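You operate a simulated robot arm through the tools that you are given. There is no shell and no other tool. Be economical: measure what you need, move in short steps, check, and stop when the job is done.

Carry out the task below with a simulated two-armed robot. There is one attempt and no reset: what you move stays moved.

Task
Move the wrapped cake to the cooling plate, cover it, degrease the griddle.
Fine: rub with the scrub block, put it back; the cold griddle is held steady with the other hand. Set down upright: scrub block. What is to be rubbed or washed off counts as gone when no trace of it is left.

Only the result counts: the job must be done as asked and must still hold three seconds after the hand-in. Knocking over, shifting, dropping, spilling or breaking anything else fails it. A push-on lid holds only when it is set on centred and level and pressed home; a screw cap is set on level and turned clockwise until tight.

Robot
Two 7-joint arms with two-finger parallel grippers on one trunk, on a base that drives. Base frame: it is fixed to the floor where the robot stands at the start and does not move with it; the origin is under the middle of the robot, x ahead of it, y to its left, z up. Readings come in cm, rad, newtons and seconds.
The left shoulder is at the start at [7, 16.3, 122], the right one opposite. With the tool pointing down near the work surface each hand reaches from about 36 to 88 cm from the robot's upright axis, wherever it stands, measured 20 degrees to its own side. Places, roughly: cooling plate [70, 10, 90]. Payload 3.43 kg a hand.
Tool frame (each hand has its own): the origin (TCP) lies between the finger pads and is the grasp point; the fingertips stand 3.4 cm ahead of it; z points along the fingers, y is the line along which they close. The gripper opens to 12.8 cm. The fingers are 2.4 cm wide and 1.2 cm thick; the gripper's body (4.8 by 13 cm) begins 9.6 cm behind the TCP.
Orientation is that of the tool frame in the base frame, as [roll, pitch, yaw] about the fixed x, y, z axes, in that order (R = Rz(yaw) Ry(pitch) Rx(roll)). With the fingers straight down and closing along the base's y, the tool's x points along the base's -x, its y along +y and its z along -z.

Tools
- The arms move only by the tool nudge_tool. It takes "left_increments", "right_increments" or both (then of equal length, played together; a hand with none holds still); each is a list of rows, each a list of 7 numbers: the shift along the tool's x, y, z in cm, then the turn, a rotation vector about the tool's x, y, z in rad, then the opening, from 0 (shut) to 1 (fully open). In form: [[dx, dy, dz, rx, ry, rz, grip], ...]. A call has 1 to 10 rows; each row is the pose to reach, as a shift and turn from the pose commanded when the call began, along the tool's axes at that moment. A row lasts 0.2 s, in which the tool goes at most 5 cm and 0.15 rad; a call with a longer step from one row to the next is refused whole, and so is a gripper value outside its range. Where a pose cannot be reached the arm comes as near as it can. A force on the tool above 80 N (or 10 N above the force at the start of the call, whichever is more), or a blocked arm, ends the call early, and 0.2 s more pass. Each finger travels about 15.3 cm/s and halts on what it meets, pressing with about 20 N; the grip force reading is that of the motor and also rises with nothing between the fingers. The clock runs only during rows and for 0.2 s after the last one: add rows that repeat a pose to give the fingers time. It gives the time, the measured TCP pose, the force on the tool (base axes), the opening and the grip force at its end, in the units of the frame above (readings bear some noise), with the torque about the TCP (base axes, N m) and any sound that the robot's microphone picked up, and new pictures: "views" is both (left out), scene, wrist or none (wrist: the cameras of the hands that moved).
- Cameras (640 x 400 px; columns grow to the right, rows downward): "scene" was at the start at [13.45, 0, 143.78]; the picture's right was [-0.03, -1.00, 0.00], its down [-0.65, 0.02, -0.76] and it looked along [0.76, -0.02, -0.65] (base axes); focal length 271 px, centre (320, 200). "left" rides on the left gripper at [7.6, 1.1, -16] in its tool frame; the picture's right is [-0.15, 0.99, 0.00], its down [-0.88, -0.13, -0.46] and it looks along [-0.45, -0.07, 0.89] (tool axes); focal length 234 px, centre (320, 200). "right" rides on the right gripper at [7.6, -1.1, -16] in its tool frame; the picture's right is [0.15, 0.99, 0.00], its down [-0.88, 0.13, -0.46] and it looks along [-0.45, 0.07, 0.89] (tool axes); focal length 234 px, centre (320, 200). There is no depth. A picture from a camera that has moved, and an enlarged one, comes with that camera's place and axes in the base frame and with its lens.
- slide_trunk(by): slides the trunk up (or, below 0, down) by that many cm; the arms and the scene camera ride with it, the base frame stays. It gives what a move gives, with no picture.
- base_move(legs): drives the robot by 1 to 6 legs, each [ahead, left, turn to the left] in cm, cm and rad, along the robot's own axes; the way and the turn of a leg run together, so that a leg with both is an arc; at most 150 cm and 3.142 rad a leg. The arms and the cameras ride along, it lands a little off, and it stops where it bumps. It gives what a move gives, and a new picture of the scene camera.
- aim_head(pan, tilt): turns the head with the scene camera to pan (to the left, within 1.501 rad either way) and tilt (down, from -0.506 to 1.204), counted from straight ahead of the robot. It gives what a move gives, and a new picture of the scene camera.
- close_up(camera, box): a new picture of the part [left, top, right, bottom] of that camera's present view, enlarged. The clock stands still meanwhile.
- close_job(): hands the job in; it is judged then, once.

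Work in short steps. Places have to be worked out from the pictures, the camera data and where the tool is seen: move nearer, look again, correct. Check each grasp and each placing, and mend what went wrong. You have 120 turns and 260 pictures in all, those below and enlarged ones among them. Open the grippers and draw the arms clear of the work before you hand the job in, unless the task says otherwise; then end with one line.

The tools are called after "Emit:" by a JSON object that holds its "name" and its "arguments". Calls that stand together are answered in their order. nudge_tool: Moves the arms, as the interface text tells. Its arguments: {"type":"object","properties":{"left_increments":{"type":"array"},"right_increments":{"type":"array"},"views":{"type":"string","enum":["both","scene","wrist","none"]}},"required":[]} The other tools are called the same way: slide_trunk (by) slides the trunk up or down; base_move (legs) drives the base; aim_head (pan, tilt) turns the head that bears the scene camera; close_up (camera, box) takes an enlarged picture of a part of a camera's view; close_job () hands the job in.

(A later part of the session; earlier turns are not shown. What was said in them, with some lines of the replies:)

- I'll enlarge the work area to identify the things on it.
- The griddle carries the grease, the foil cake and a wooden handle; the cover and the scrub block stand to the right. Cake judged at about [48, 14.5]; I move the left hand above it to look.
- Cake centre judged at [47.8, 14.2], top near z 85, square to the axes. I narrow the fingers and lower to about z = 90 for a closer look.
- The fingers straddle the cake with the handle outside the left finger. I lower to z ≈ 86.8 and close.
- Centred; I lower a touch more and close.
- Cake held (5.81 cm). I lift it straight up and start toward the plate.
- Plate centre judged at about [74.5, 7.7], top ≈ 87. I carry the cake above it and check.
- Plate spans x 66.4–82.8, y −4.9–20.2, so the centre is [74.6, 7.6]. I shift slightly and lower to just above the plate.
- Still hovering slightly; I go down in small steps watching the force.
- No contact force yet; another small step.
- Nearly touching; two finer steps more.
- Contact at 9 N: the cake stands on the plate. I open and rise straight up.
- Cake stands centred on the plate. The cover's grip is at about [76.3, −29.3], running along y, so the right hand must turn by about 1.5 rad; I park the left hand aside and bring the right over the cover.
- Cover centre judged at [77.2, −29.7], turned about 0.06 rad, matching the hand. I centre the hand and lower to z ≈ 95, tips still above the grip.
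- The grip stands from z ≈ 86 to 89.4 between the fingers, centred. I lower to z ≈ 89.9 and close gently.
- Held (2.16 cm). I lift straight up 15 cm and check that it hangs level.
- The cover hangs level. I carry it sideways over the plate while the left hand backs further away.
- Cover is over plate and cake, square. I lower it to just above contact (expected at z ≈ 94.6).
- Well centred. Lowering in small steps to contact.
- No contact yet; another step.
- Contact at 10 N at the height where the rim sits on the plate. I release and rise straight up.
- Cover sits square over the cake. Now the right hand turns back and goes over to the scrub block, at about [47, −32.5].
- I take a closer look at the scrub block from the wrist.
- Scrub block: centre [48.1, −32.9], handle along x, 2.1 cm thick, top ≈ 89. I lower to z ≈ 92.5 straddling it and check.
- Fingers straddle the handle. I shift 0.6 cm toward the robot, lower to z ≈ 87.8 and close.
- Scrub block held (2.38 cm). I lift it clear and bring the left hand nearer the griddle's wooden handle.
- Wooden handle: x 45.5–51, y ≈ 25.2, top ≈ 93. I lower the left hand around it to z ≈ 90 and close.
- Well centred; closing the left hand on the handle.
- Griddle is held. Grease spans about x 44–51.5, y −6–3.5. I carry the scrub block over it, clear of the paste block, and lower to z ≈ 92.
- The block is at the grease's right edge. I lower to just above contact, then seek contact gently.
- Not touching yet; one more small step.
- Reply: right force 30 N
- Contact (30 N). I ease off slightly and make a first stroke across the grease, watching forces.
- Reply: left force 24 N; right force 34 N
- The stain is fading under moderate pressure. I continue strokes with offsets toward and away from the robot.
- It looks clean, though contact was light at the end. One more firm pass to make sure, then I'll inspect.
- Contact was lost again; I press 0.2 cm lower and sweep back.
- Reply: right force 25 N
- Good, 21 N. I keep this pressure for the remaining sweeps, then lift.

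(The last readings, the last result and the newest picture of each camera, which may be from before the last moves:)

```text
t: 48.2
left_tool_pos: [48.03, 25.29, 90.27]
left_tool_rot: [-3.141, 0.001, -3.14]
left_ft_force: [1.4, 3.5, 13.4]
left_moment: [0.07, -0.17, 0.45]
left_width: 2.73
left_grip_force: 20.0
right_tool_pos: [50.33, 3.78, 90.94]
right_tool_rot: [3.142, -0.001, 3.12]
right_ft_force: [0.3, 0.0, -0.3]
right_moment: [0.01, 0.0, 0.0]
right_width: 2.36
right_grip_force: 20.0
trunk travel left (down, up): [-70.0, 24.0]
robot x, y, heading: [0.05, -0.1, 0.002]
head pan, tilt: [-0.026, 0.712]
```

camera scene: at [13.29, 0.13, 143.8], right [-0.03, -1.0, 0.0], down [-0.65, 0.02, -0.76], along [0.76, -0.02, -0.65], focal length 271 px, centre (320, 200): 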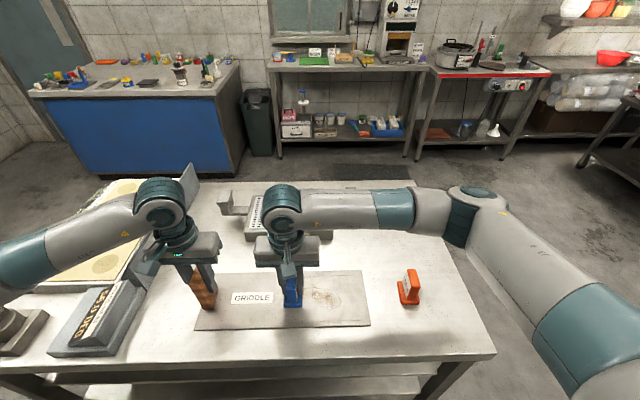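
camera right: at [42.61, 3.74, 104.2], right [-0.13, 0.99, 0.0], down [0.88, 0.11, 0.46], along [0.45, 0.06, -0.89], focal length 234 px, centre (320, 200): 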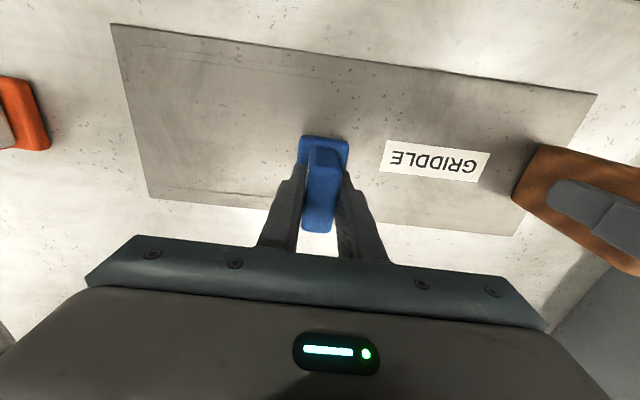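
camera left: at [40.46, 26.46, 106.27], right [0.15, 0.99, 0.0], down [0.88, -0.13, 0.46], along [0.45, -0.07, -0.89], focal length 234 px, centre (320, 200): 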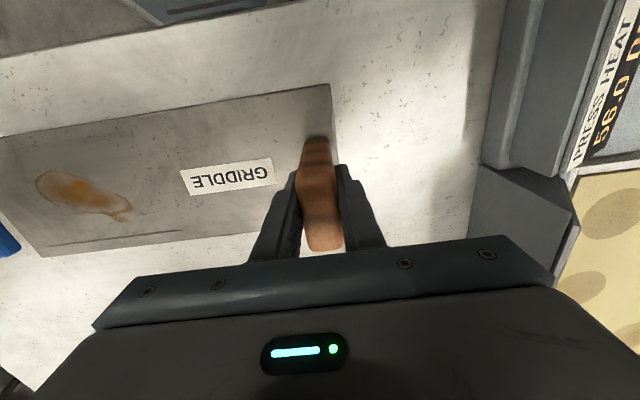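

I lift the block clear and carry it back toward its place, then inspect the griddle.

Emit:
{"name": "nudge_tool", "arguments": {"right_increments": [[0, 0, -4, 0, 0, 0, 0.1], [0, 0, -8.5, 0, 0, 0, 0.1], [0, -2, -11, 0, 0, 0, 0.1], [0, -7, -11, 0, 0, 0, 0.1], [0, -12, -11, 0, 0, 0, 0.1], [0, -17, -11, 0, 0, 0, 0.1], [0.5, -22, -11, 0, 0, 0, 0.1], [1, -27, -11, 0, 0, 0, 0.1], [1.3, -32, -11, 0, 0, 0, 0.1], [1.3, -36.6, -11, 0, 0, 0, 0.1]], "views": "both"}}

Emit:
{"name": "close_up", "arguments": {"camera": "scene", "box": [180, 250, 380, 340]}}

Emit:
{"name": "close_up", "arguments": {"camera": "scene", "box": [290, 270, 370, 330]}}

Emit:
{"name": "close_up", "arguments": {"camera": "left", "box": [0, 100, 240, 260]}}

```text
refused: row 7 steps farther than a row can; nothing moved
```

```text
3.20 times, centred on (280, 295) of scene
camera zoom: at [13.36, -0.01, 143.79], right [-0.03, -1.0, 0.0], down [-0.65, 0.02, -0.76], along [0.76, -0.02, -0.65], focal length 867 px, centre (448, -104)
```

zoom: 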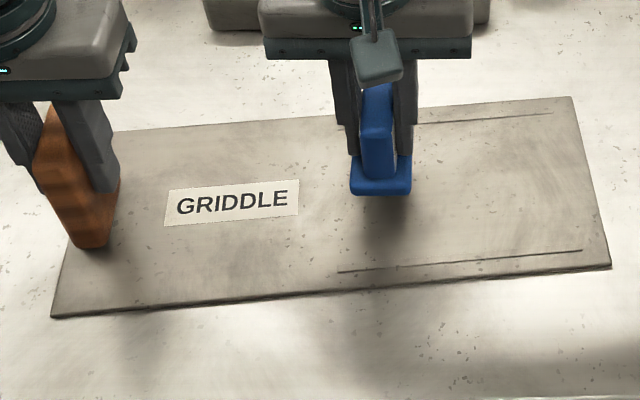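

```text
6.67 times, centred on (330, 300) of scene
camera zoom: at [13.36, -0.01, 143.79], right [-0.03, -1.0, 0.0], down [-0.65, 0.02, -0.76], along [0.76, -0.02, -0.65], focal length 1806 px, centre (253, -467)
```

zoom: 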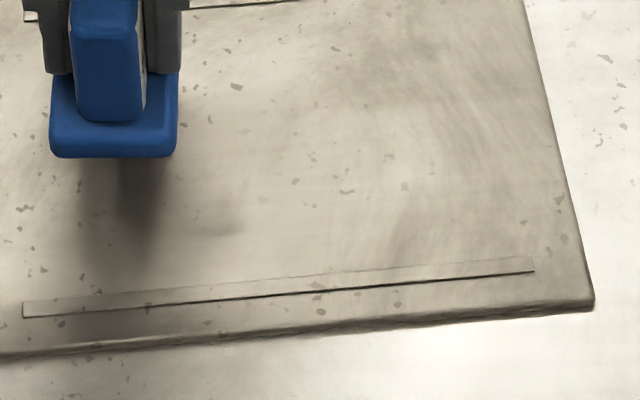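

```text
2.50 times, centred on (120, 180) of left
camera zoom: at [40.42, 26.49, 106.32], right [0.14, 0.99, 0.0], down [0.88, -0.13, 0.46], along [0.45, -0.07, -0.89], focal length 585 px, centre (820, 250)
```

zoom: 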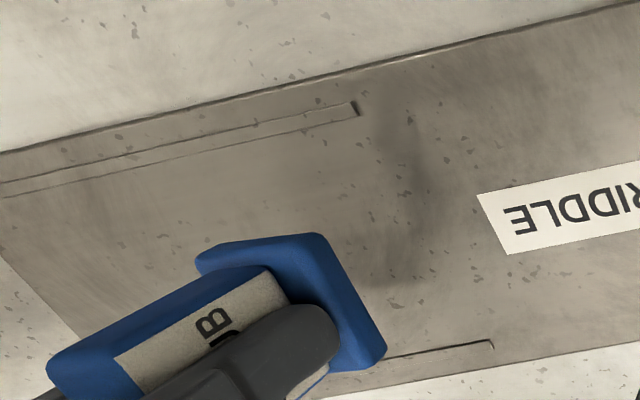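

The grease is gone, but my sideways drags at the far end swung the griddle about 0.1 rad (right end ~3.5 cm away from the robot). I'll swing it back the same way: press the block at the right end and drag toward the robot.

Emit:
{"name": "nudge_tool", "arguments": {"right_increments": [[0, -4, 0, 0, 0, 0, 0.1], [0, -8, 0, 0, 0, 0, 0.1], [0, -11.8, 0, 0, 0, 0, 0.1], [0, -11.8, 2, 0, 0, 0, 0.1], [0, -11.8, 2.5, 0, 0, 0, 0.1], [0, -11.8, 2.5, 0, 0, 0, 0.1]], "views": "none"}}

Emit:
{"name": "close_up", "arguments": {"camera": "scene", "box": [180, 250, 380, 340]}}

```text
t: 49.6
left_tool_pos: [48.0, 25.34, 90.18]
left_tool_rot: [-3.141, 0.0, 3.141]
left_ft_force: [-2.2, -3.6, 8.6]
left_moment: [0.47, 0.29, 0.37]
left_width: 2.65
left_grip_force: 20.3
right_tool_pos: [50.39, -8.01, 88.28]
right_tool_rot: [3.141, -0.001, 3.121]
right_ft_force: [-0.2, 0.2, -0.7]
right_moment: [-0.03, 0.0, -0.01]
right_width: 2.37
right_grip_force: 20.0
trunk travel left (down, up): [-70.0, 24.0]
robot x, y, heading: [0.4, -0.2, 0.002]
head pan, tilt: [-0.026, 0.712]
```

```text
3.20 times, centred on (280, 295) of scene
camera zoom: at [13.34, -0.09, 143.79], right [-0.03, -1.0, 0.0], down [-0.65, 0.02, -0.76], along [0.76, -0.02, -0.65], focal length 867 px, centre (448, -104)
```

zoom: 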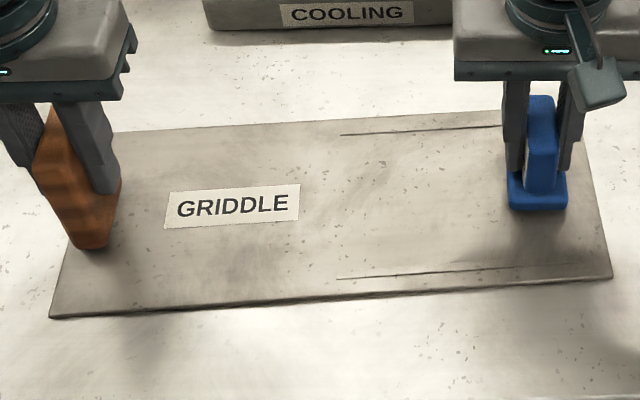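

The griddle is already creeping back. I press with about 20 N and drag the end 2 cm toward the robot.

Emit:
{"name": "nudge_tool", "arguments": {"right_increments": [[0, 0, 0.2, 0, 0, 0, 0.1], [0, 0, 0.35, 0, 0, 0, 0.1], [1, 0, 0.35, 0, 0, 0, 0.1], [2, 0, 0.35, 0, 0, 0, 0.1], [2, 0, 0.35, 0, 0, 0, 0.1]], "views": "none"}}

Emit:
{"name": "close_up", "arguments": {"camera": "scene", "box": [180, 250, 380, 340]}}

```text
t: 50.8
left_tool_pos: [48.02, 25.24, 90.3]
left_tool_rot: [3.14, 0.001, -3.139]
left_ft_force: [-1.1, -1.6, 2.7]
left_moment: [-0.04, 0.05, 0.31]
left_width: 2.67
left_grip_force: 19.6
right_tool_pos: [48.19, -7.88, 88.02]
right_tool_rot: [3.141, -0.001, 3.12]
right_ft_force: [-0.5, -0.7, -1.7]
right_moment: [-0.02, 0.0, -0.02]
right_width: 2.37
right_grip_force: 20.2
trunk travel left (down, up): [-70.0, 24.0]
robot x, y, heading: [-0.0, 0.18, -0.004]
head pan, tilt: [-0.026, 0.712]
```

```text
3.20 times, centred on (280, 295) of scene
camera zoom: at [13.41, -0.03, 143.78], right [-0.03, -1.0, 0.0], down [-0.65, 0.02, -0.76], along [0.76, -0.02, -0.65], focal length 867 px, centre (448, -104)
```

zoom: 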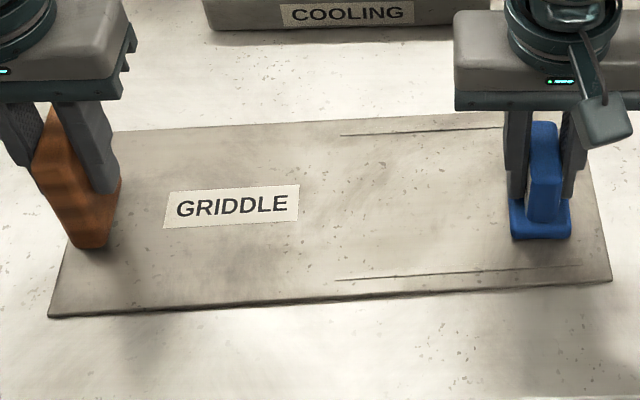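

No contact was made, and the griddle only crept a little. I go back out, press a bit deeper and drag.

Emit:
{"name": "nudge_tool", "arguments": {"right_increments": [[-1.5, 0, -0.3, 0, 0, 0, 0.1], [-1.5, 0, 0, 0, 0, 0, 0.1], [-1.5, 0, 0.15, 0, 0, 0, 0.1], [-1.5, 0, 0.15, 0, 0, 0, 0.1]], "views": "none"}}

```text
t: 51.8
left_tool_pos: [48.02, 25.45, 90.33]
left_tool_rot: [-3.14, 0.0, -3.14]
left_ft_force: [-0.2, 0.5, 3.5]
left_moment: [0.1, -0.04, 0.4]
left_width: 2.67
left_grip_force: 19.9
right_tool_pos: [49.73, -7.95, 87.75]
right_tool_rot: [-3.141, -0.001, 3.12]
right_ft_force: [0.9, -0.8, -1.6]
right_moment: [0.0, -0.01, -0.01]
right_width: 2.39
right_grip_force: 19.9
trunk travel left (down, up): [-70.0, 24.0]
robot x, y, heading: [0.11, -0.03, -0.005]
head pan, tilt: [-0.026, 0.712]
```

Emit:
{"name": "nudge_tool", "arguments": {"right_increments": [[0, 0, 0.2, 0, 0, 0, 0.1], [0, 0, 0.2, 0, 0, 0, 0.1]], "views": "wrist"}}

Emit:
{"name": "close_up", "arguments": {"camera": "scene", "box": [300, 240, 400, 330]}}

```text
t: 52.4
left_tool_pos: [47.95, 25.4, 90.33]
left_tool_rot: [3.14, 0.001, -3.139]
left_ft_force: [2.2, 0.5, -1.6]
left_moment: [0.22, 0.03, 0.66]
left_width: 2.66
left_grip_force: 19.7
right_tool_pos: [49.9, -8.0, 87.86]
right_tool_rot: [3.138, 0.002, 3.12]
right_ft_force: [-3.1, -5.2, 26.3]
right_moment: [-0.15, 0.47, 0.1]
right_width: 2.37
right_grip_force: 20.6
trunk travel left (down, up): [-70.0, 24.0]
robot x, y, heading: [-0.16, 0.31, 0.004]
head pan, tilt: [-0.026, 0.712]
camera right: at [42.07, -8.87, 103.73], right [-0.13, 0.99, 0.0], down [0.88, 0.11, 0.46], along [0.45, 0.06, -0.89], focal length 234 px, centre (320, 200)
```

right: 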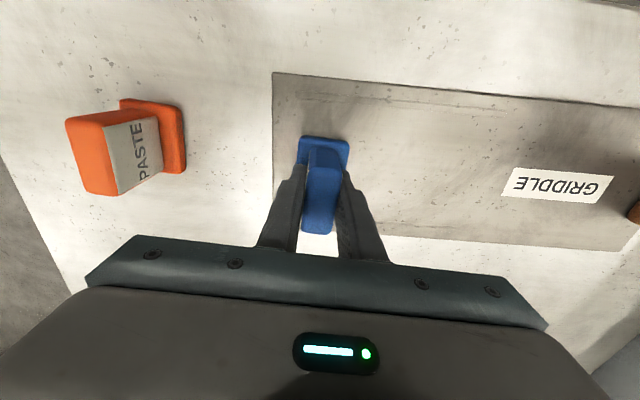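

```text
4.44 times, centred on (350, 285) of scene
camera zoom: at [13.27, 0.02, 143.83], right [-0.03, -1.0, 0.0], down [-0.65, 0.02, -0.76], along [0.76, -0.02, -0.65], focal length 1204 px, centre (187, -178)
```

zoom: 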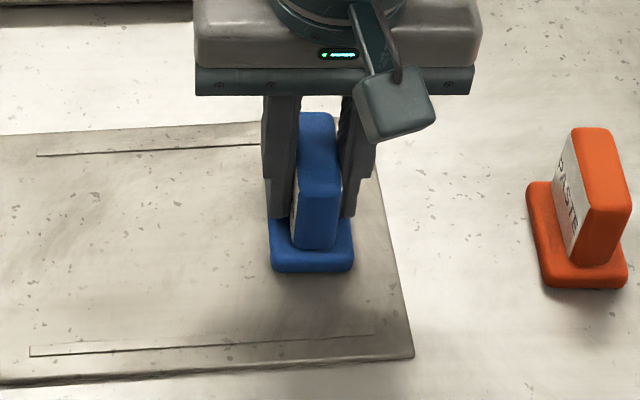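

Contact at 26 N. Dragging 2.3 cm toward the robot.

Emit:
{"name": "nudge_tool", "arguments": {"right_increments": [[0.6, 0, 0, 0, 0, 0, 0.1], [1.2, 0, 0, 0, 0, 0, 0.1], [1.8, 0, 0, 0, 0, 0, 0.1], [2.3, 0, 0, 0, 0, 0, 0.1], [2.3, 0, -1.5, 0, 0, 0, 0.1]], "views": "none"}}

Emit:
{"name": "close_up", "arguments": {"camera": "scene", "box": [180, 250, 380, 340]}}

```text
t: 53.6
left_tool_pos: [48.14, 25.39, 90.25]
left_tool_rot: [-3.139, 0.001, -3.141]
left_ft_force: [0.8, 0.9, 1.8]
left_moment: [0.72, -0.09, 0.17]
left_width: 2.59
left_grip_force: 19.7
right_tool_pos: [47.63, -8.03, 88.89]
right_tool_rot: [-3.139, -0.005, 3.122]
right_ft_force: [0.5, -0.1, -0.6]
right_moment: [-0.01, 0.03, -0.02]
right_width: 2.36
right_grip_force: 20.1
trunk travel left (down, up): [-70.0, 24.0]
robot x, y, heading: [-0.17, -0.23, 0.002]
head pan, tilt: [-0.026, 0.712]
```

```text
3.20 times, centred on (280, 295) of scene
camera zoom: at [13.43, 0.0, 143.75], right [-0.03, -1.0, 0.0], down [-0.65, 0.02, -0.76], along [0.76, -0.02, -0.65], focal length 867 px, centre (448, -104)
```

zoom: 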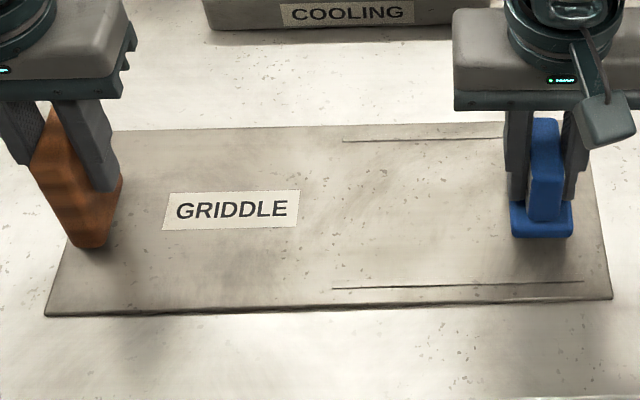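

Better: about 1.3 cm still missing at the right end. I repeat the drag.

Emit:
{"name": "nudge_tool", "arguments": {"right_increments": [[-2.5, 0, 0, 0, 0, 0, 0.1], [-2.5, 0, 1.2, 0, 0, 0, 0.1], [-2.5, 0, 1.55, 0, 0, 0, 0.1], [-1.8, 0, 1.55, 0, 0, 0, 0.1], [-1.1, 0, 1.55, 0, 0, 0, 0.1], [-0.5, 0, 1.55, 0, 0, 0, 0.1], [0.1, 0, 1.55, 0, 0, 0, 0.1], [0.1, 0, 0, 0, 0, 0, 0.1]], "views": "none"}}

Emit:
{"name": "close_up", "arguments": {"camera": "scene", "box": [180, 250, 380, 340]}}

```text
t: 55.4
left_tool_pos: [47.91, 25.26, 90.32]
left_tool_rot: [-3.141, 0.001, -3.138]
left_ft_force: [2.1, 1.2, 6.6]
left_moment: [-0.06, 0.46, -0.23]
left_width: 2.59
left_grip_force: 20.4
right_tool_pos: [47.46, -7.81, 89.11]
right_tool_rot: [3.14, -0.003, 3.123]
right_ft_force: [0.4, -0.8, -1.3]
right_moment: [-0.01, 0.0, 0.03]
right_width: 2.37
right_grip_force: 19.9
trunk travel left (down, up): [-70.0, 24.0]
robot x, y, heading: [-0.25, -0.13, -0.005]
head pan, tilt: [-0.026, 0.712]
```

```text
3.20 times, centred on (280, 295) of scene
camera zoom: at [13.42, -0.01, 143.78], right [-0.03, -1.0, 0.0], down [-0.65, 0.02, -0.76], along [0.76, -0.02, -0.65], focal length 867 px, centre (448, -104)
```

zoom: 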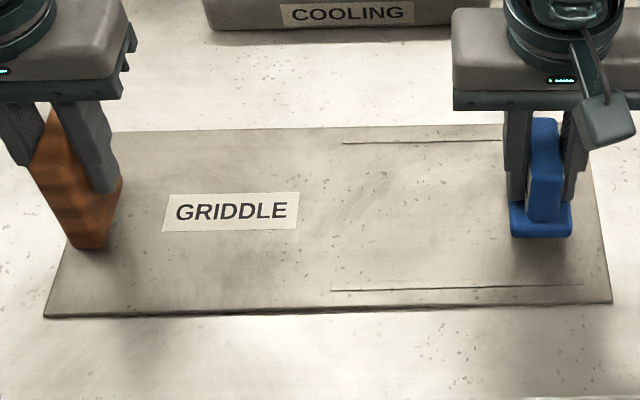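

Still about 1 cm short; one more drag with slightly more pressure.

Emit:
{"name": "nudge_tool", "arguments": {"right_increments": [[-2.5, 0, 0, 0, 0, 0, 0.1], [-2.5, 0, 1.2, 0, 0, 0, 0.1], [-2.5, 0, 1.7, 0, 0, 0, 0.1], [-2.5, 0, 1.7, 0, 0, 0, 0.1]], "views": "none"}}

```text
t: 56.4
left_tool_pos: [48.12, 25.41, 90.39]
left_tool_rot: [-3.141, 0.0, -3.141]
left_ft_force: [2.5, -0.5, -1.3]
left_moment: [0.16, 0.27, 0.01]
left_width: 2.59
left_grip_force: 19.7
right_tool_pos: [50.02, -8.01, 87.46]
right_tool_rot: [3.141, 0.001, 3.122]
right_ft_force: [-2.6, -0.9, 12.1]
right_moment: [-0.12, 0.51, 0.05]
right_width: 2.39
right_grip_force: 20.2
trunk travel left (down, up): [-70.0, 24.0]
robot x, y, heading: [-0.08, -0.15, 0.001]
head pan, tilt: [-0.026, 0.712]
```

Contact 12 N; pressing a touch more and dragging.

Emit:
{"name": "nudge_tool", "arguments": {"right_increments": [[0, 0, 0.12, 0, 0, 0, 0.1], [0.6, 0, 0.12, 0, 0, 0, 0.1], [1.2, 0, 0.14, 0, 0, 0, 0.1], [1.8, 0, 0.16, 0, 0, 0, 0.1], [1.8, 0, -2, 0, 0, 0, 0.1]], "views": "none"}}

Emit:
{"name": "close_up", "arguments": {"camera": "scene", "box": [180, 250, 380, 340]}}

```text
t: 57.6
left_tool_pos: [48.13, 25.23, 90.39]
left_tool_rot: [-3.14, 0.003, -3.141]
left_ft_force: [2.7, -0.8, 3.6]
left_moment: [0.65, -0.01, -0.03]
left_width: 2.57
left_grip_force: 19.9
right_tool_pos: [47.93, -8.04, 89.11]
right_tool_rot: [-3.14, -0.005, 3.123]
right_ft_force: [0.1, 0.7, -0.9]
right_moment: [0.02, 0.0, -0.03]
right_width: 2.36
right_grip_force: 19.8
trunk travel left (down, up): [-70.0, 24.0]
robot x, y, heading: [0.27, 0.01, 0.001]
head pan, tilt: [-0.026, 0.712]
```

```text
3.20 times, centred on (280, 295) of scene
camera zoom: at [13.45, -0.02, 143.73], right [-0.03, -1.0, 0.0], down [-0.65, 0.02, -0.76], along [0.76, -0.02, -0.65], focal length 867 px, centre (448, -104)
```

zoom: 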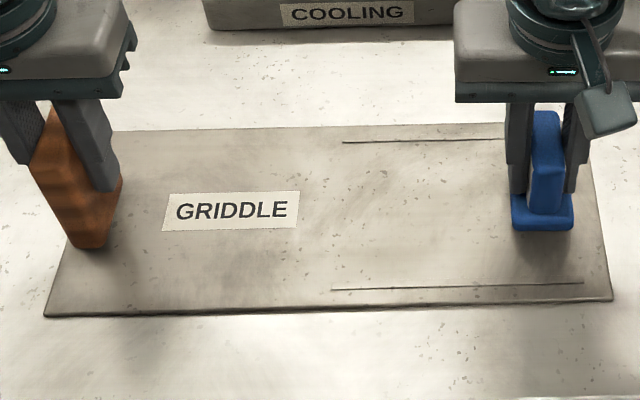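

Remaining error is about 0.03 rad, with the left hand holding the handle flush. I try turning the left hand slightly clockwise.

Emit:
{"name": "nudge_tool", "arguments": {"left_increments": [[0, 0, 0, 0, 0, 0.03, 0.1], [0, 0, 0, 0, 0, 0.06, 0.1], [0, 0, 0, 0, 0, 0.06, 0.1]], "views": "none"}}

Emit:
{"name": "close_up", "arguments": {"camera": "scene", "box": [180, 250, 380, 340]}}

```text
t: 58.4
left_tool_pos: [48.13, 25.45, 90.23]
left_tool_rot: [-3.141, 0.001, 3.083]
left_ft_force: [-0.7, 0.3, 2.5]
left_moment: [0.15, -0.14, 0.32]
left_width: 2.56
left_grip_force: 20.2
right_tool_pos: [48.22, -8.03, 89.26]
right_tool_rot: [-3.141, 0.001, 3.121]
right_ft_force: [-0.2, -0.7, -0.6]
right_moment: [-0.01, -0.02, -0.02]
right_width: 2.35
right_grip_force: 19.9
trunk travel left (down, up): [-70.0, 24.0]
robot x, y, heading: [0.05, 0.01, 0.002]
head pan, tilt: [-0.026, 0.712]
```

```text
3.20 times, centred on (280, 295) of scene
camera zoom: at [13.41, 0.0, 143.79], right [-0.03, -1.0, 0.0], down [-0.65, 0.02, -0.76], along [0.76, -0.02, -0.65], focal length 867 px, centre (448, -104)
```

zoom: 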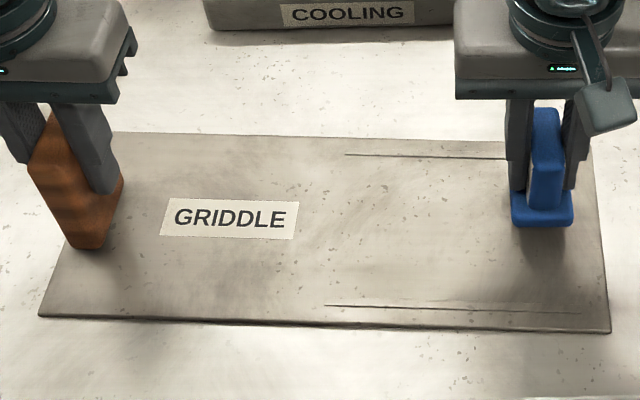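

That works well, a bit too far (331 vs 318 px). I turn back 0.024.

Emit:
{"name": "nudge_tool", "arguments": {"left_increments": [[0, 0, 0, 0, 0, -0.012, 0.1], [0, 0, 0, 0, 0, -0.024, 0.1], [0, 0, 0, 0, 0, -0.024, 0.1]], "views": "none"}}

Emit:
{"name": "close_up", "arguments": {"camera": "scene", "box": [180, 250, 380, 340]}}

```text
t: 59.2
left_tool_pos: [48.15, 25.41, 90.39]
left_tool_rot: [3.14, -0.002, 3.107]
left_ft_force: [2.2, -1.1, 4.6]
left_moment: [0.16, 0.12, -0.35]
left_width: 2.6
left_grip_force: 20.1
right_tool_pos: [48.05, -8.0, 89.29]
right_tool_rot: [3.141, -0.001, 3.12]
right_ft_force: [0.1, -0.1, -1.2]
right_moment: [-0.03, -0.05, 0.03]
right_width: 2.38
right_grip_force: 20.5
trunk travel left (down, up): [-70.0, 24.0]
robot x, y, heading: [-0.12, 0.23, -0.005]
head pan, tilt: [-0.026, 0.712]
```

```text
3.20 times, centred on (280, 295) of scene
camera zoom: at [13.44, -0.04, 143.79], right [-0.03, -1.0, 0.0], down [-0.65, 0.02, -0.76], along [0.76, -0.02, -0.65], focal length 867 px, centre (448, -104)
```

zoom: 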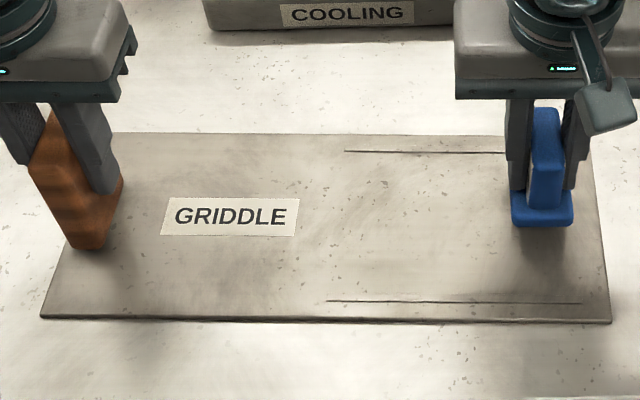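

The griddle is back within a few millimetres. I inspect the former grease area closely.

Emit:
{"name": "close_up", "arguments": {"camera": "scene", "box": [290, 280, 350, 320]}}

Emit:
{"name": "close_up", "arguments": {"camera": "right", "box": [260, 60, 500, 220]}}

Emit:
{"name": "close_up", "arguments": {"camera": "left", "box": [0, 100, 240, 260]}}

```text
10.00 times, centred on (320, 300) of scene
camera zoom: at [13.44, -0.04, 143.79], right [-0.03, -1.0, 0.0], down [-0.65, 0.02, -0.76], along [0.76, -0.02, -0.65], focal length 2709 px, centre (320, -800)
```

zoom: 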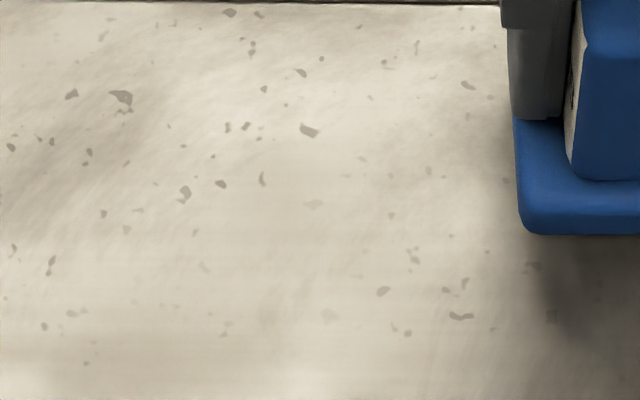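

```text
2.50 times, centred on (380, 140) of right
camera zoom: at [40.49, -8.89, 105.34], right [-0.13, 0.99, 0.0], down [0.88, 0.11, 0.46], along [0.45, 0.06, -0.89], focal length 585 px, centre (170, 350)
```

zoom: 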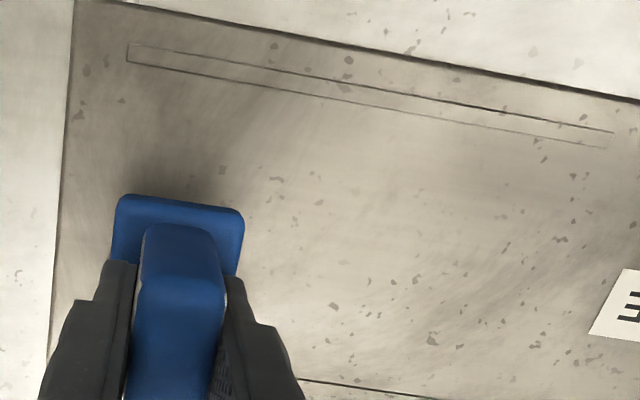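

```text
2.50 times, centred on (120, 180) of left
camera zoom: at [40.53, 26.74, 106.28], right [0.18, 0.98, 0.0], down [0.88, -0.16, 0.46], along [0.45, -0.08, -0.89], focal length 585 px, centre (820, 250)
```

zoom: 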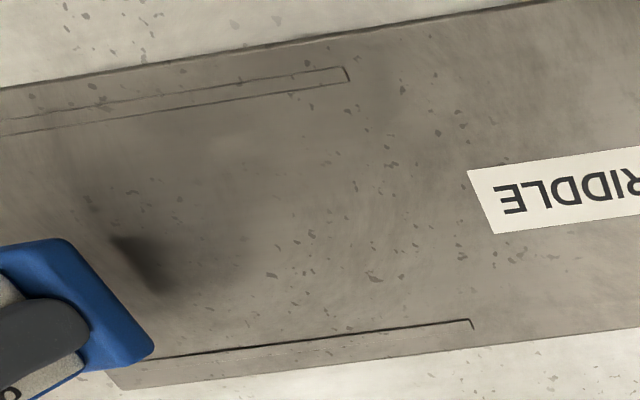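

No trace of grease remains. I lift the block, carry it back over its spot, high above the paste block, and look.

Emit:
{"name": "nudge_tool", "arguments": {"right_increments": [[0, 0, -4.5, 0, 0, 0, 0.1], [0, 0, -9, 0, 0, 0, 0.1], [0, 0, -13, 0, 0, 0, 0.1], [0, -4.8, -13, 0, 0, 0, 0.1], [-0.2, -9.6, -13, 0, 0, 0, 0.1], [-0.4, -14.4, -13, 0, 0, 0, 0.1], [-0.6, -19.2, -13, 0, 0, 0, 0.1], [-0.7, -23.5, -13, 0, 0, 0, 0.1], [-0.7, -24.9, -13, 0, 0, 0, 0.1], [-0.7, -24.9, -13, 0, 0, 0, 0.1]], "views": "both"}}

Emit:
{"name": "close_up", "arguments": {"camera": "scene", "box": [380, 190, 520, 320]}}

Emit:
{"name": "close_up", "arguments": {"camera": "right", "box": [240, 100, 440, 260]}}

```text
t: 61.4
left_tool_pos: [48.05, 25.31, 90.3]
left_tool_rot: [3.141, 0.0, 3.108]
left_ft_force: [-2.6, -0.2, 3.8]
left_moment: [0.09, -0.42, 0.12]
left_width: 2.59
left_grip_force: 19.9
right_tool_pos: [48.25, -33.27, 102.53]
right_tool_rot: [3.141, 0.0, 3.122]
right_ft_force: [0.7, 0.2, -0.9]
right_moment: [0.01, -0.02, 0.03]
right_width: 2.37
right_grip_force: 20.2
trunk travel left (down, up): [-70.0, 24.0]
robot x, y, heading: [-0.17, -0.24, -0.001]
head pan, tilt: [-0.026, 0.712]
camera scene: at [13.38, -0.03, 143.79], right [-0.03, -1.0, 0.0], down [-0.65, 0.02, -0.76], along [0.76, -0.02, -0.65], focal length 271 px, centre (320, 200)
camera right: at [40.63, -34.1, 118.52], right [-0.13, 0.99, 0.0], down [0.88, 0.11, 0.46], along [0.45, 0.06, -0.89], focal length 234 px, centre (320, 200)
```

scene: 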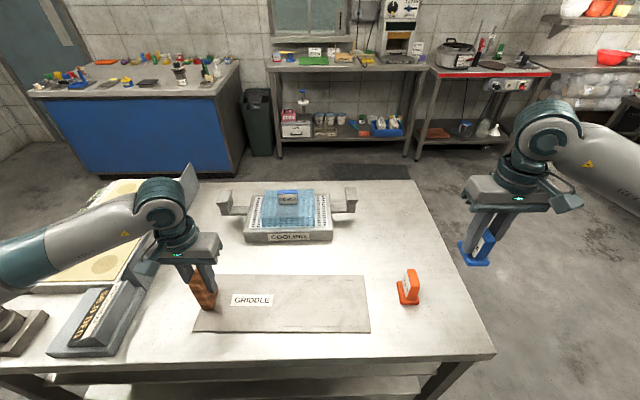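
right: 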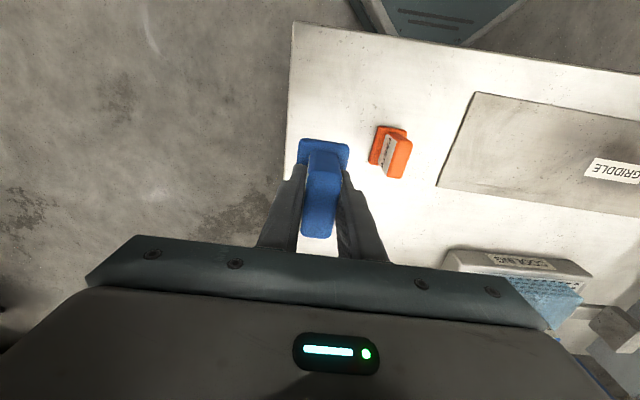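

```text
3.08 times, centred on (450, 255) of scene
camera zoom: at [13.38, -0.03, 143.79], right [-0.03, -1.0, 0.0], down [-0.65, 0.02, -0.76], along [0.76, -0.02, -0.65], focal length 834 px, centre (-80, 31)
```

zoom: 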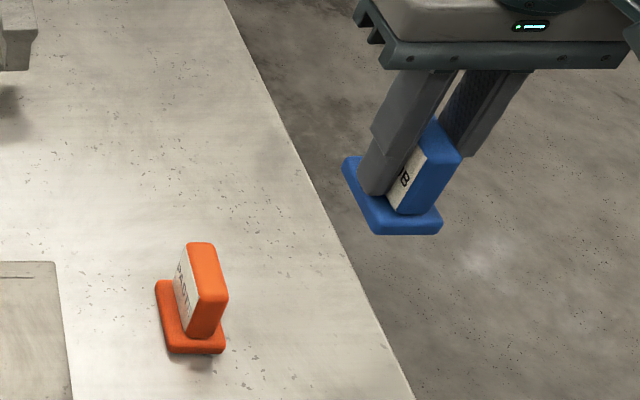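

```text
2.50 times, centred on (340, 180) of right
camera zoom: at [40.63, -34.1, 118.52], right [-0.13, 0.99, 0.0], down [0.88, 0.11, 0.46], along [0.45, 0.06, -0.89], focal length 585 px, centre (270, 250)
```

zoom: 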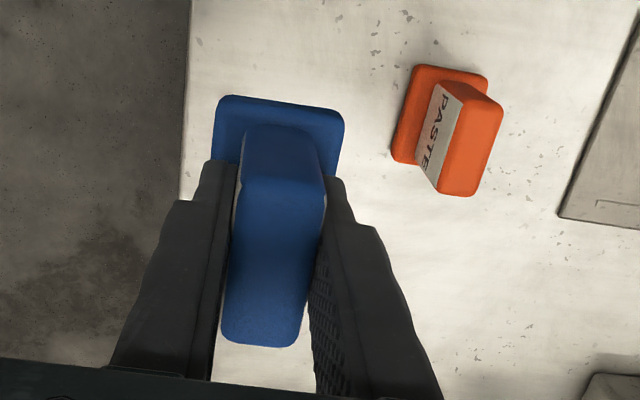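

I lower the block over its spot to about 1 cm above the table.

Emit:
{"name": "nudge_tool", "arguments": {"right_increments": [[0.3, 0.3, 4.5, 0, 0, 0, 0.1], [0.3, 0.3, 9, 0, 0, 0, 0.1], [0.3, 0.3, 12.5, 0, 0, 0, 0.1], [0.3, 0.3, 14.5, 0, 0, 0, 0.1], [0.3, 0.3, 14.5, 0, 0, 0, 0.1]], "views": "wrist"}}

Emit:
{"name": "close_up", "arguments": {"camera": "scene", "box": [380, 230, 500, 320]}}

```text
t: 62.6
left_tool_pos: [48.05, 25.38, 90.3]
left_tool_rot: [-3.141, 0.0, 3.106]
left_ft_force: [-2.2, -0.1, 2.8]
left_moment: [0.12, 0.33, -0.1]
left_width: 2.59
left_grip_force: 19.6
right_tool_pos: [47.92, -32.7, 87.8]
right_tool_rot: [-3.142, 0.0, 3.121]
right_ft_force: [-0.4, -0.7, -1.6]
right_moment: [-0.01, 0.0, -0.06]
right_width: 2.37
right_grip_force: 20.1
trunk travel left (down, up): [-70.0, 24.0]
robot x, y, heading: [-0.04, 0.35, 0.003]
head pan, tilt: [-0.026, 0.712]
camera right: at [40.27, -33.51, 103.77], right [-0.13, 0.99, 0.0], down [0.88, 0.11, 0.46], along [0.45, 0.06, -0.89], focal length 234 px, centre (320, 200)
```

right: 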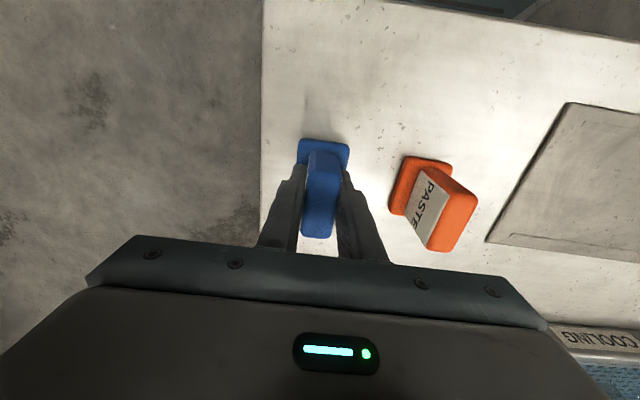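

```text
4.44 times, centred on (440, 275) of scene
camera zoom: at [13.39, -0.03, 143.79], right [-0.03, -1.0, 0.0], down [-0.65, 0.02, -0.76], along [0.76, -0.02, -0.65], focal length 1204 px, centre (-213, -133)
```

zoom: 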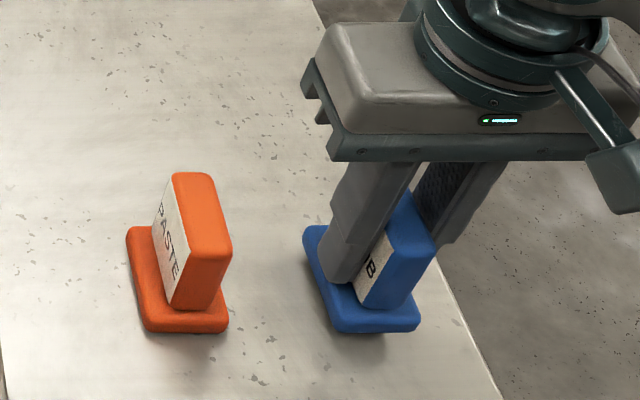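

Close above the table. Small steps down to contact.

Emit:
{"name": "nudge_tool", "arguments": {"right_increments": [[0, 0, 0.3, 0, 0, 0, 0.1], [0, 0, 0.5, 0, 0, 0, 0.1], [0, 0, 0.5, 0, 0, 0, 0.1]], "views": "none"}}

```text
t: 63.4
left_tool_pos: [48.04, 25.38, 90.19]
left_tool_rot: [3.142, 0.0, 3.106]
left_ft_force: [-2.8, -0.2, 2.2]
left_moment: [0.1, 0.56, -0.16]
left_width: 2.59
left_grip_force: 20.5
right_tool_pos: [48.06, -32.61, 87.3]
right_tool_rot: [-3.141, 0.001, 3.121]
right_ft_force: [0.2, 0.0, -0.3]
right_moment: [0.03, 0.04, 0.02]
right_width: 2.37
right_grip_force: 20.5
trunk travel left (down, up): [-70.0, 24.0]
robot x, y, heading: [-0.36, 0.4, -0.001]
head pan, tilt: [-0.026, 0.712]
```

Emit:
{"name": "nudge_tool", "arguments": {"right_increments": [[0, 0, 0.3, 0, 0, 0, 0.1], [0, 0, 0.3, 0, 0, 0, 0.1]], "views": "none"}}

Emit:
{"name": "close_up", "arguments": {"camera": "scene", "box": [380, 230, 500, 320]}}

```text
t: 64.0
left_tool_pos: [48.03, 25.31, 90.31]
left_tool_rot: [-3.141, 0.0, 3.106]
left_ft_force: [-2.6, -0.9, 2.2]
left_moment: [0.15, 0.54, -0.12]
left_width: 2.58
left_grip_force: 19.6
right_tool_pos: [48.12, -32.64, 87.0]
right_tool_rot: [3.141, 0.0, 3.121]
right_ft_force: [0.3, -0.3, -1.3]
right_moment: [-0.02, -0.03, -0.01]
right_width: 2.36
right_grip_force: 20.5
trunk travel left (down, up): [-70.0, 24.0]
robot x, y, heading: [0.06, 0.08, -0.004]
head pan, tilt: [-0.026, 0.712]
```

```text
4.44 times, centred on (440, 275) of scene
camera zoom: at [13.4, -0.02, 143.79], right [-0.03, -1.0, 0.0], down [-0.65, 0.02, -0.76], along [0.76, -0.02, -0.65], focal length 1204 px, centre (-213, -133)
```

zoom: 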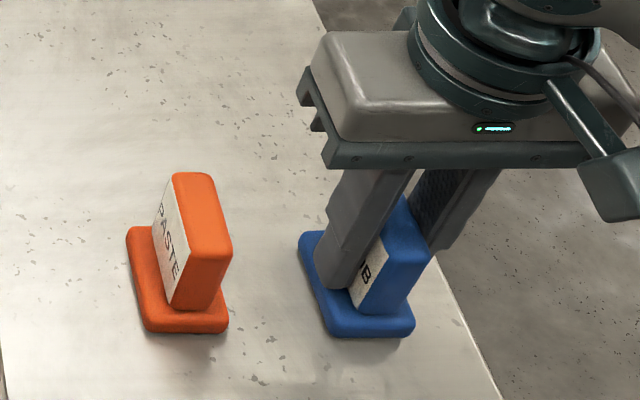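

Nearly down, about 0.4 cm left of the original spot. I shift and lower a bit more.

Emit:
{"name": "nudge_tool", "arguments": {"right_increments": [[0, -0.35, 0, 0, 0, 0, 0.1], [0, -0.35, 0.25, 0, 0, 0, 0.1], [0, -0.35, 0.25, 0, 0, 0, 0.1]], "views": "none"}}

```text
t: 64.8
left_tool_pos: [48.09, 25.29, 90.28]
left_tool_rot: [-3.141, 0.001, 3.106]
left_ft_force: [1.4, -2.0, -3.0]
left_moment: [0.59, 0.05, 0.01]
left_width: 2.57
left_grip_force: 20.3
right_tool_pos: [47.91, -33.02, 87.0]
right_tool_rot: [3.141, 0.001, 3.12]
right_ft_force: [1.0, -1.9, 16.4]
right_moment: [0.02, 0.33, 0.01]
right_width: 2.37
right_grip_force: 19.8
trunk travel left (down, up): [-70.0, 24.0]
robot x, y, heading: [0.16, -0.02, 0.0]
head pan, tilt: [-0.026, 0.712]
```

Standing on the table (16 N). I ease off, open, and rise.

Emit:
{"name": "nudge_tool", "arguments": {"right_increments": [[0, 0, -0.12, 0, 0, 0, 0.15], [0, 0, -0.12, 0, 0, 0, 0.35], [0, 0, -0.12, 0, 0, 0, 0.5], [0, 0, -0.12, 0, 0, 0, 0.5], [0, 0, -3, 0, 0, 0, 0.5], [0, 0, -7, 0, 0, 0, 0.5], [0, 0, -12, 0, 0, 0, 0.5], [0, 0, -17, 0, 0, 0, 0.5]], "views": "both"}}

Emit:
{"name": "close_up", "arguments": {"camera": "scene", "box": [380, 230, 500, 320]}}

```text
t: 66.6
left_tool_pos: [47.95, 25.43, 90.28]
left_tool_rot: [3.141, 0.0, 3.107]
left_ft_force: [-1.1, 2.5, 1.1]
left_moment: [-0.31, -0.06, -0.06]
left_width: 2.62
left_grip_force: 19.8
right_tool_pos: [47.96, -32.88, 104.04]
right_tool_rot: [-3.139, -0.002, 3.121]
right_ft_force: [0.6, -0.4, 0.7]
right_moment: [-0.02, 0.01, 0.02]
right_width: 6.4
right_grip_force: 0.1
trunk travel left (down, up): [-70.0, 24.0]
robot x, y, heading: [0.38, -0.26, 0.0]
head pan, tilt: [-0.026, 0.712]
camera scene: at [13.4, 0.02, 143.78], right [-0.03, -1.0, 0.0], down [-0.65, 0.02, -0.76], along [0.76, -0.02, -0.65], focal length 271 px, centre (320, 200)
camera right: at [40.17, -33.81, 120.04], right [-0.13, 0.99, 0.0], down [0.88, 0.11, 0.45], along [0.45, 0.06, -0.89], focal length 234 px, centre (320, 200)
```

scene: 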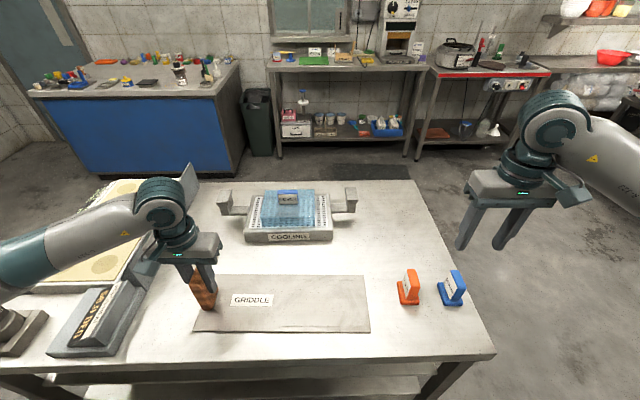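
right: 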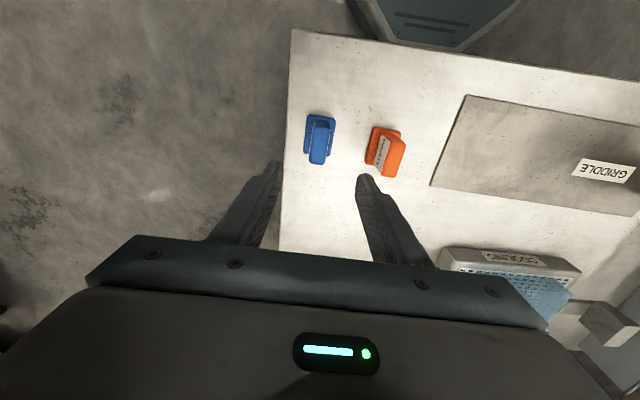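

```text
4.44 times, centred on (440, 275) of scene
camera zoom: at [13.4, 0.02, 143.78], right [-0.03, -1.0, 0.0], down [-0.65, 0.02, -0.76], along [0.76, -0.02, -0.65], focal length 1204 px, centre (-213, -133)
```

zoom: 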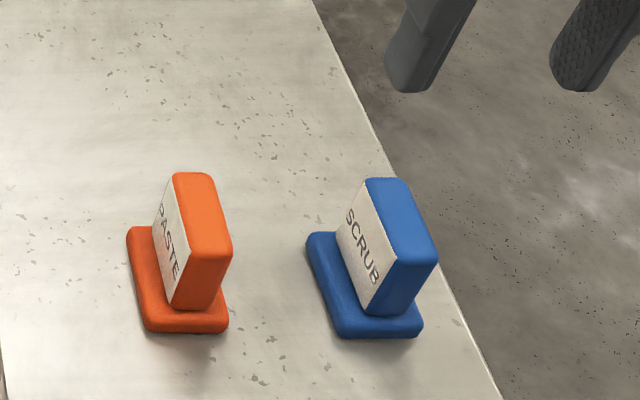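

The scrub block stands exactly where it was. Now I release the griddle handle and rise.

Emit:
{"name": "nudge_tool", "arguments": {"left_increments": [[0, 0, 0, 0, 0, 0, 0.25], [0, 0, 0, 0, 0, 0, 0.45], [0, 0, 0, 0, 0, 0, 0.65], [0, 0, 0, 0, 0, 0, 0.65], [0, 0, -4, 0, 0, 0, 0.65], [0, 0, -9, 0, 0, 0, 0.65], [0, 0, -14, 0, 0, 0, 0.65], [0, 0, -19, 0, 0, 0, 0.65], [0, 3, -22, 0, 0, 0, 0.65], [0, 6, -25, 0, 0, 0, 0.65]], "right_increments": [[0, 0, 0, 0, 0, 0, 0.5], [0, 0, -2, 0, 0, 0, 0.5], [0, 0, -4, 0, 0, 0, 0.5], [0, 0, -6, 0, 0, 0, 0.5], [0, 0, -8, 0, 0, 0, 0.5], [0, 0, -8, 0, 0, 0, 0.5], [0, 0, -8, 0, 0, 0, 0.5], [0, 0, -8, 0, 0, 0, 0.5], [0, 0, -8, 0, 0, 0, 0.5], [0, 0, -8, 0, 0, 0, 0.5]], "views": "both"}}

Emit:
{"name": "close_up", "arguments": {"camera": "scene", "box": [180, 250, 380, 340]}}

Emit:
{"name": "close_up", "arguments": {"camera": "left", "box": [40, 60, 360, 220]}}

```text
t: 68.8
left_tool_pos: [48.12, 31.46, 115.47]
left_tool_rot: [-3.14, 0.0, 3.105]
left_ft_force: [-0.2, -1.0, 0.8]
left_moment: [-0.01, -0.03, -0.03]
left_width: 8.33
left_grip_force: 0.1
right_tool_pos: [47.76, -32.71, 111.83]
right_tool_rot: [-3.14, 0.003, 3.121]
right_ft_force: [-1.0, -0.9, 0.0]
right_moment: [0.01, -0.03, -0.02]
right_width: 6.39
right_grip_force: 0.1
trunk travel left (down, up): [-70.0, 24.0]
robot x, y, heading: [-0.15, 0.03, 0.002]
head pan, tilt: [-0.026, 0.712]
camera scene: at [13.31, 0.06, 143.79], right [-0.03, -1.0, 0.0], down [-0.65, 0.02, -0.76], along [0.76, -0.02, -0.65], focal length 271 px, centre (320, 200)
camera right: at [40.16, -33.57, 127.77], right [-0.13, 0.99, 0.0], down [0.88, 0.11, 0.46], along [0.45, 0.06, -0.89], focal length 234 px, centre (320, 200)
camera left: at [40.42, 32.88, 131.35], right [0.18, 0.98, 0.0], down [0.88, -0.16, 0.46], along [0.45, -0.08, -0.89], focal length 234 px, centre (320, 200)
```

scene: 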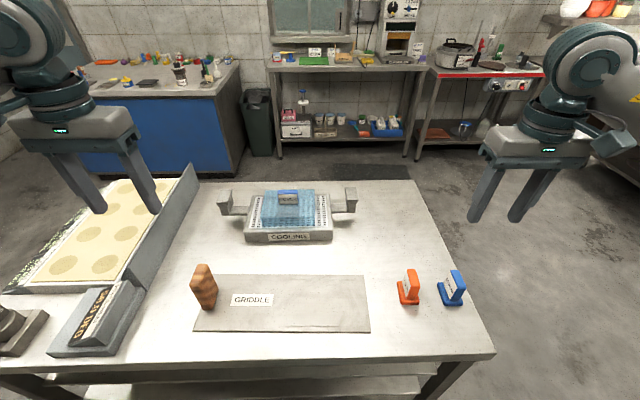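
right: 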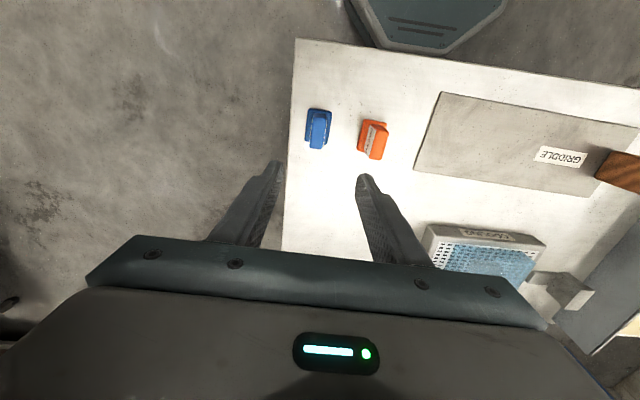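
left: 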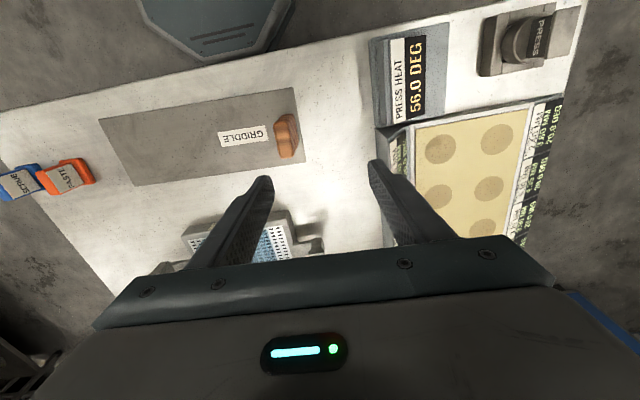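

```text
3.20 times, centred on (280, 295) of scene
camera zoom: at [13.31, 0.06, 143.79], right [-0.03, -1.0, 0.0], down [-0.65, 0.02, -0.76], along [0.76, -0.02, -0.65], focal length 867 px, centre (448, -104)
```

zoom: 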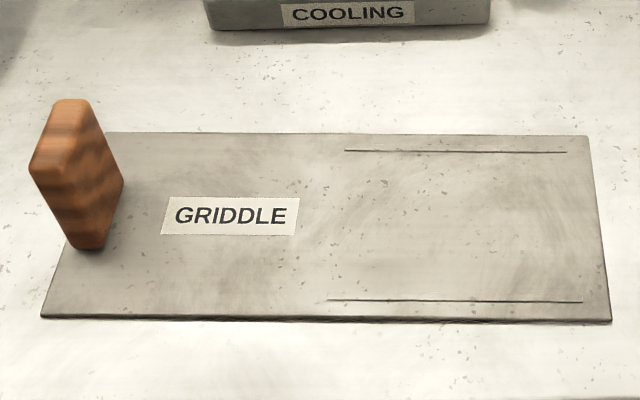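

```text
2.00 times, centred on (200, 140) of left
camera zoom: at [40.42, 32.88, 131.35], right [0.18, 0.98, 0.0], down [0.88, -0.16, 0.46], along [0.45, -0.08, -0.89], focal length 468 px, centre (560, 320)
```

zoom: 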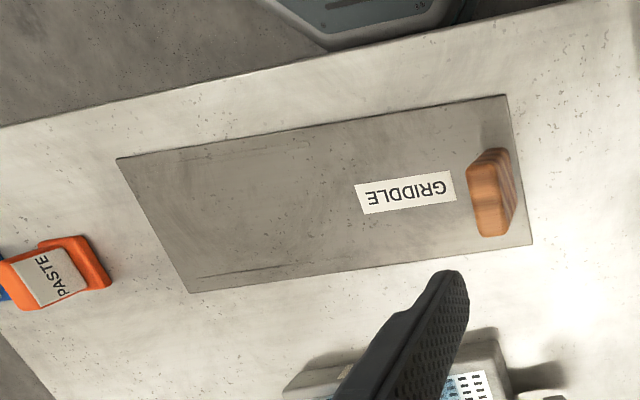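

The griddle is clean and back to within a few millimetres of its place, the cake is covered, the scrub block stands upright on its spot, and both hands are open and clear. Handing in.

Emit:
{"name": "close_job", "arguments": {}}

```text
The job is handed in.
```

The wrapped cake is on the cooling plate under its cover, the griddle is rubbed clean with no visible trace of grease, and the scrub block is back upright on its spot. While I rubbed, the griddle swung about 0.1 rad in my grip; I turned it back to within a few millimetres of where it started.
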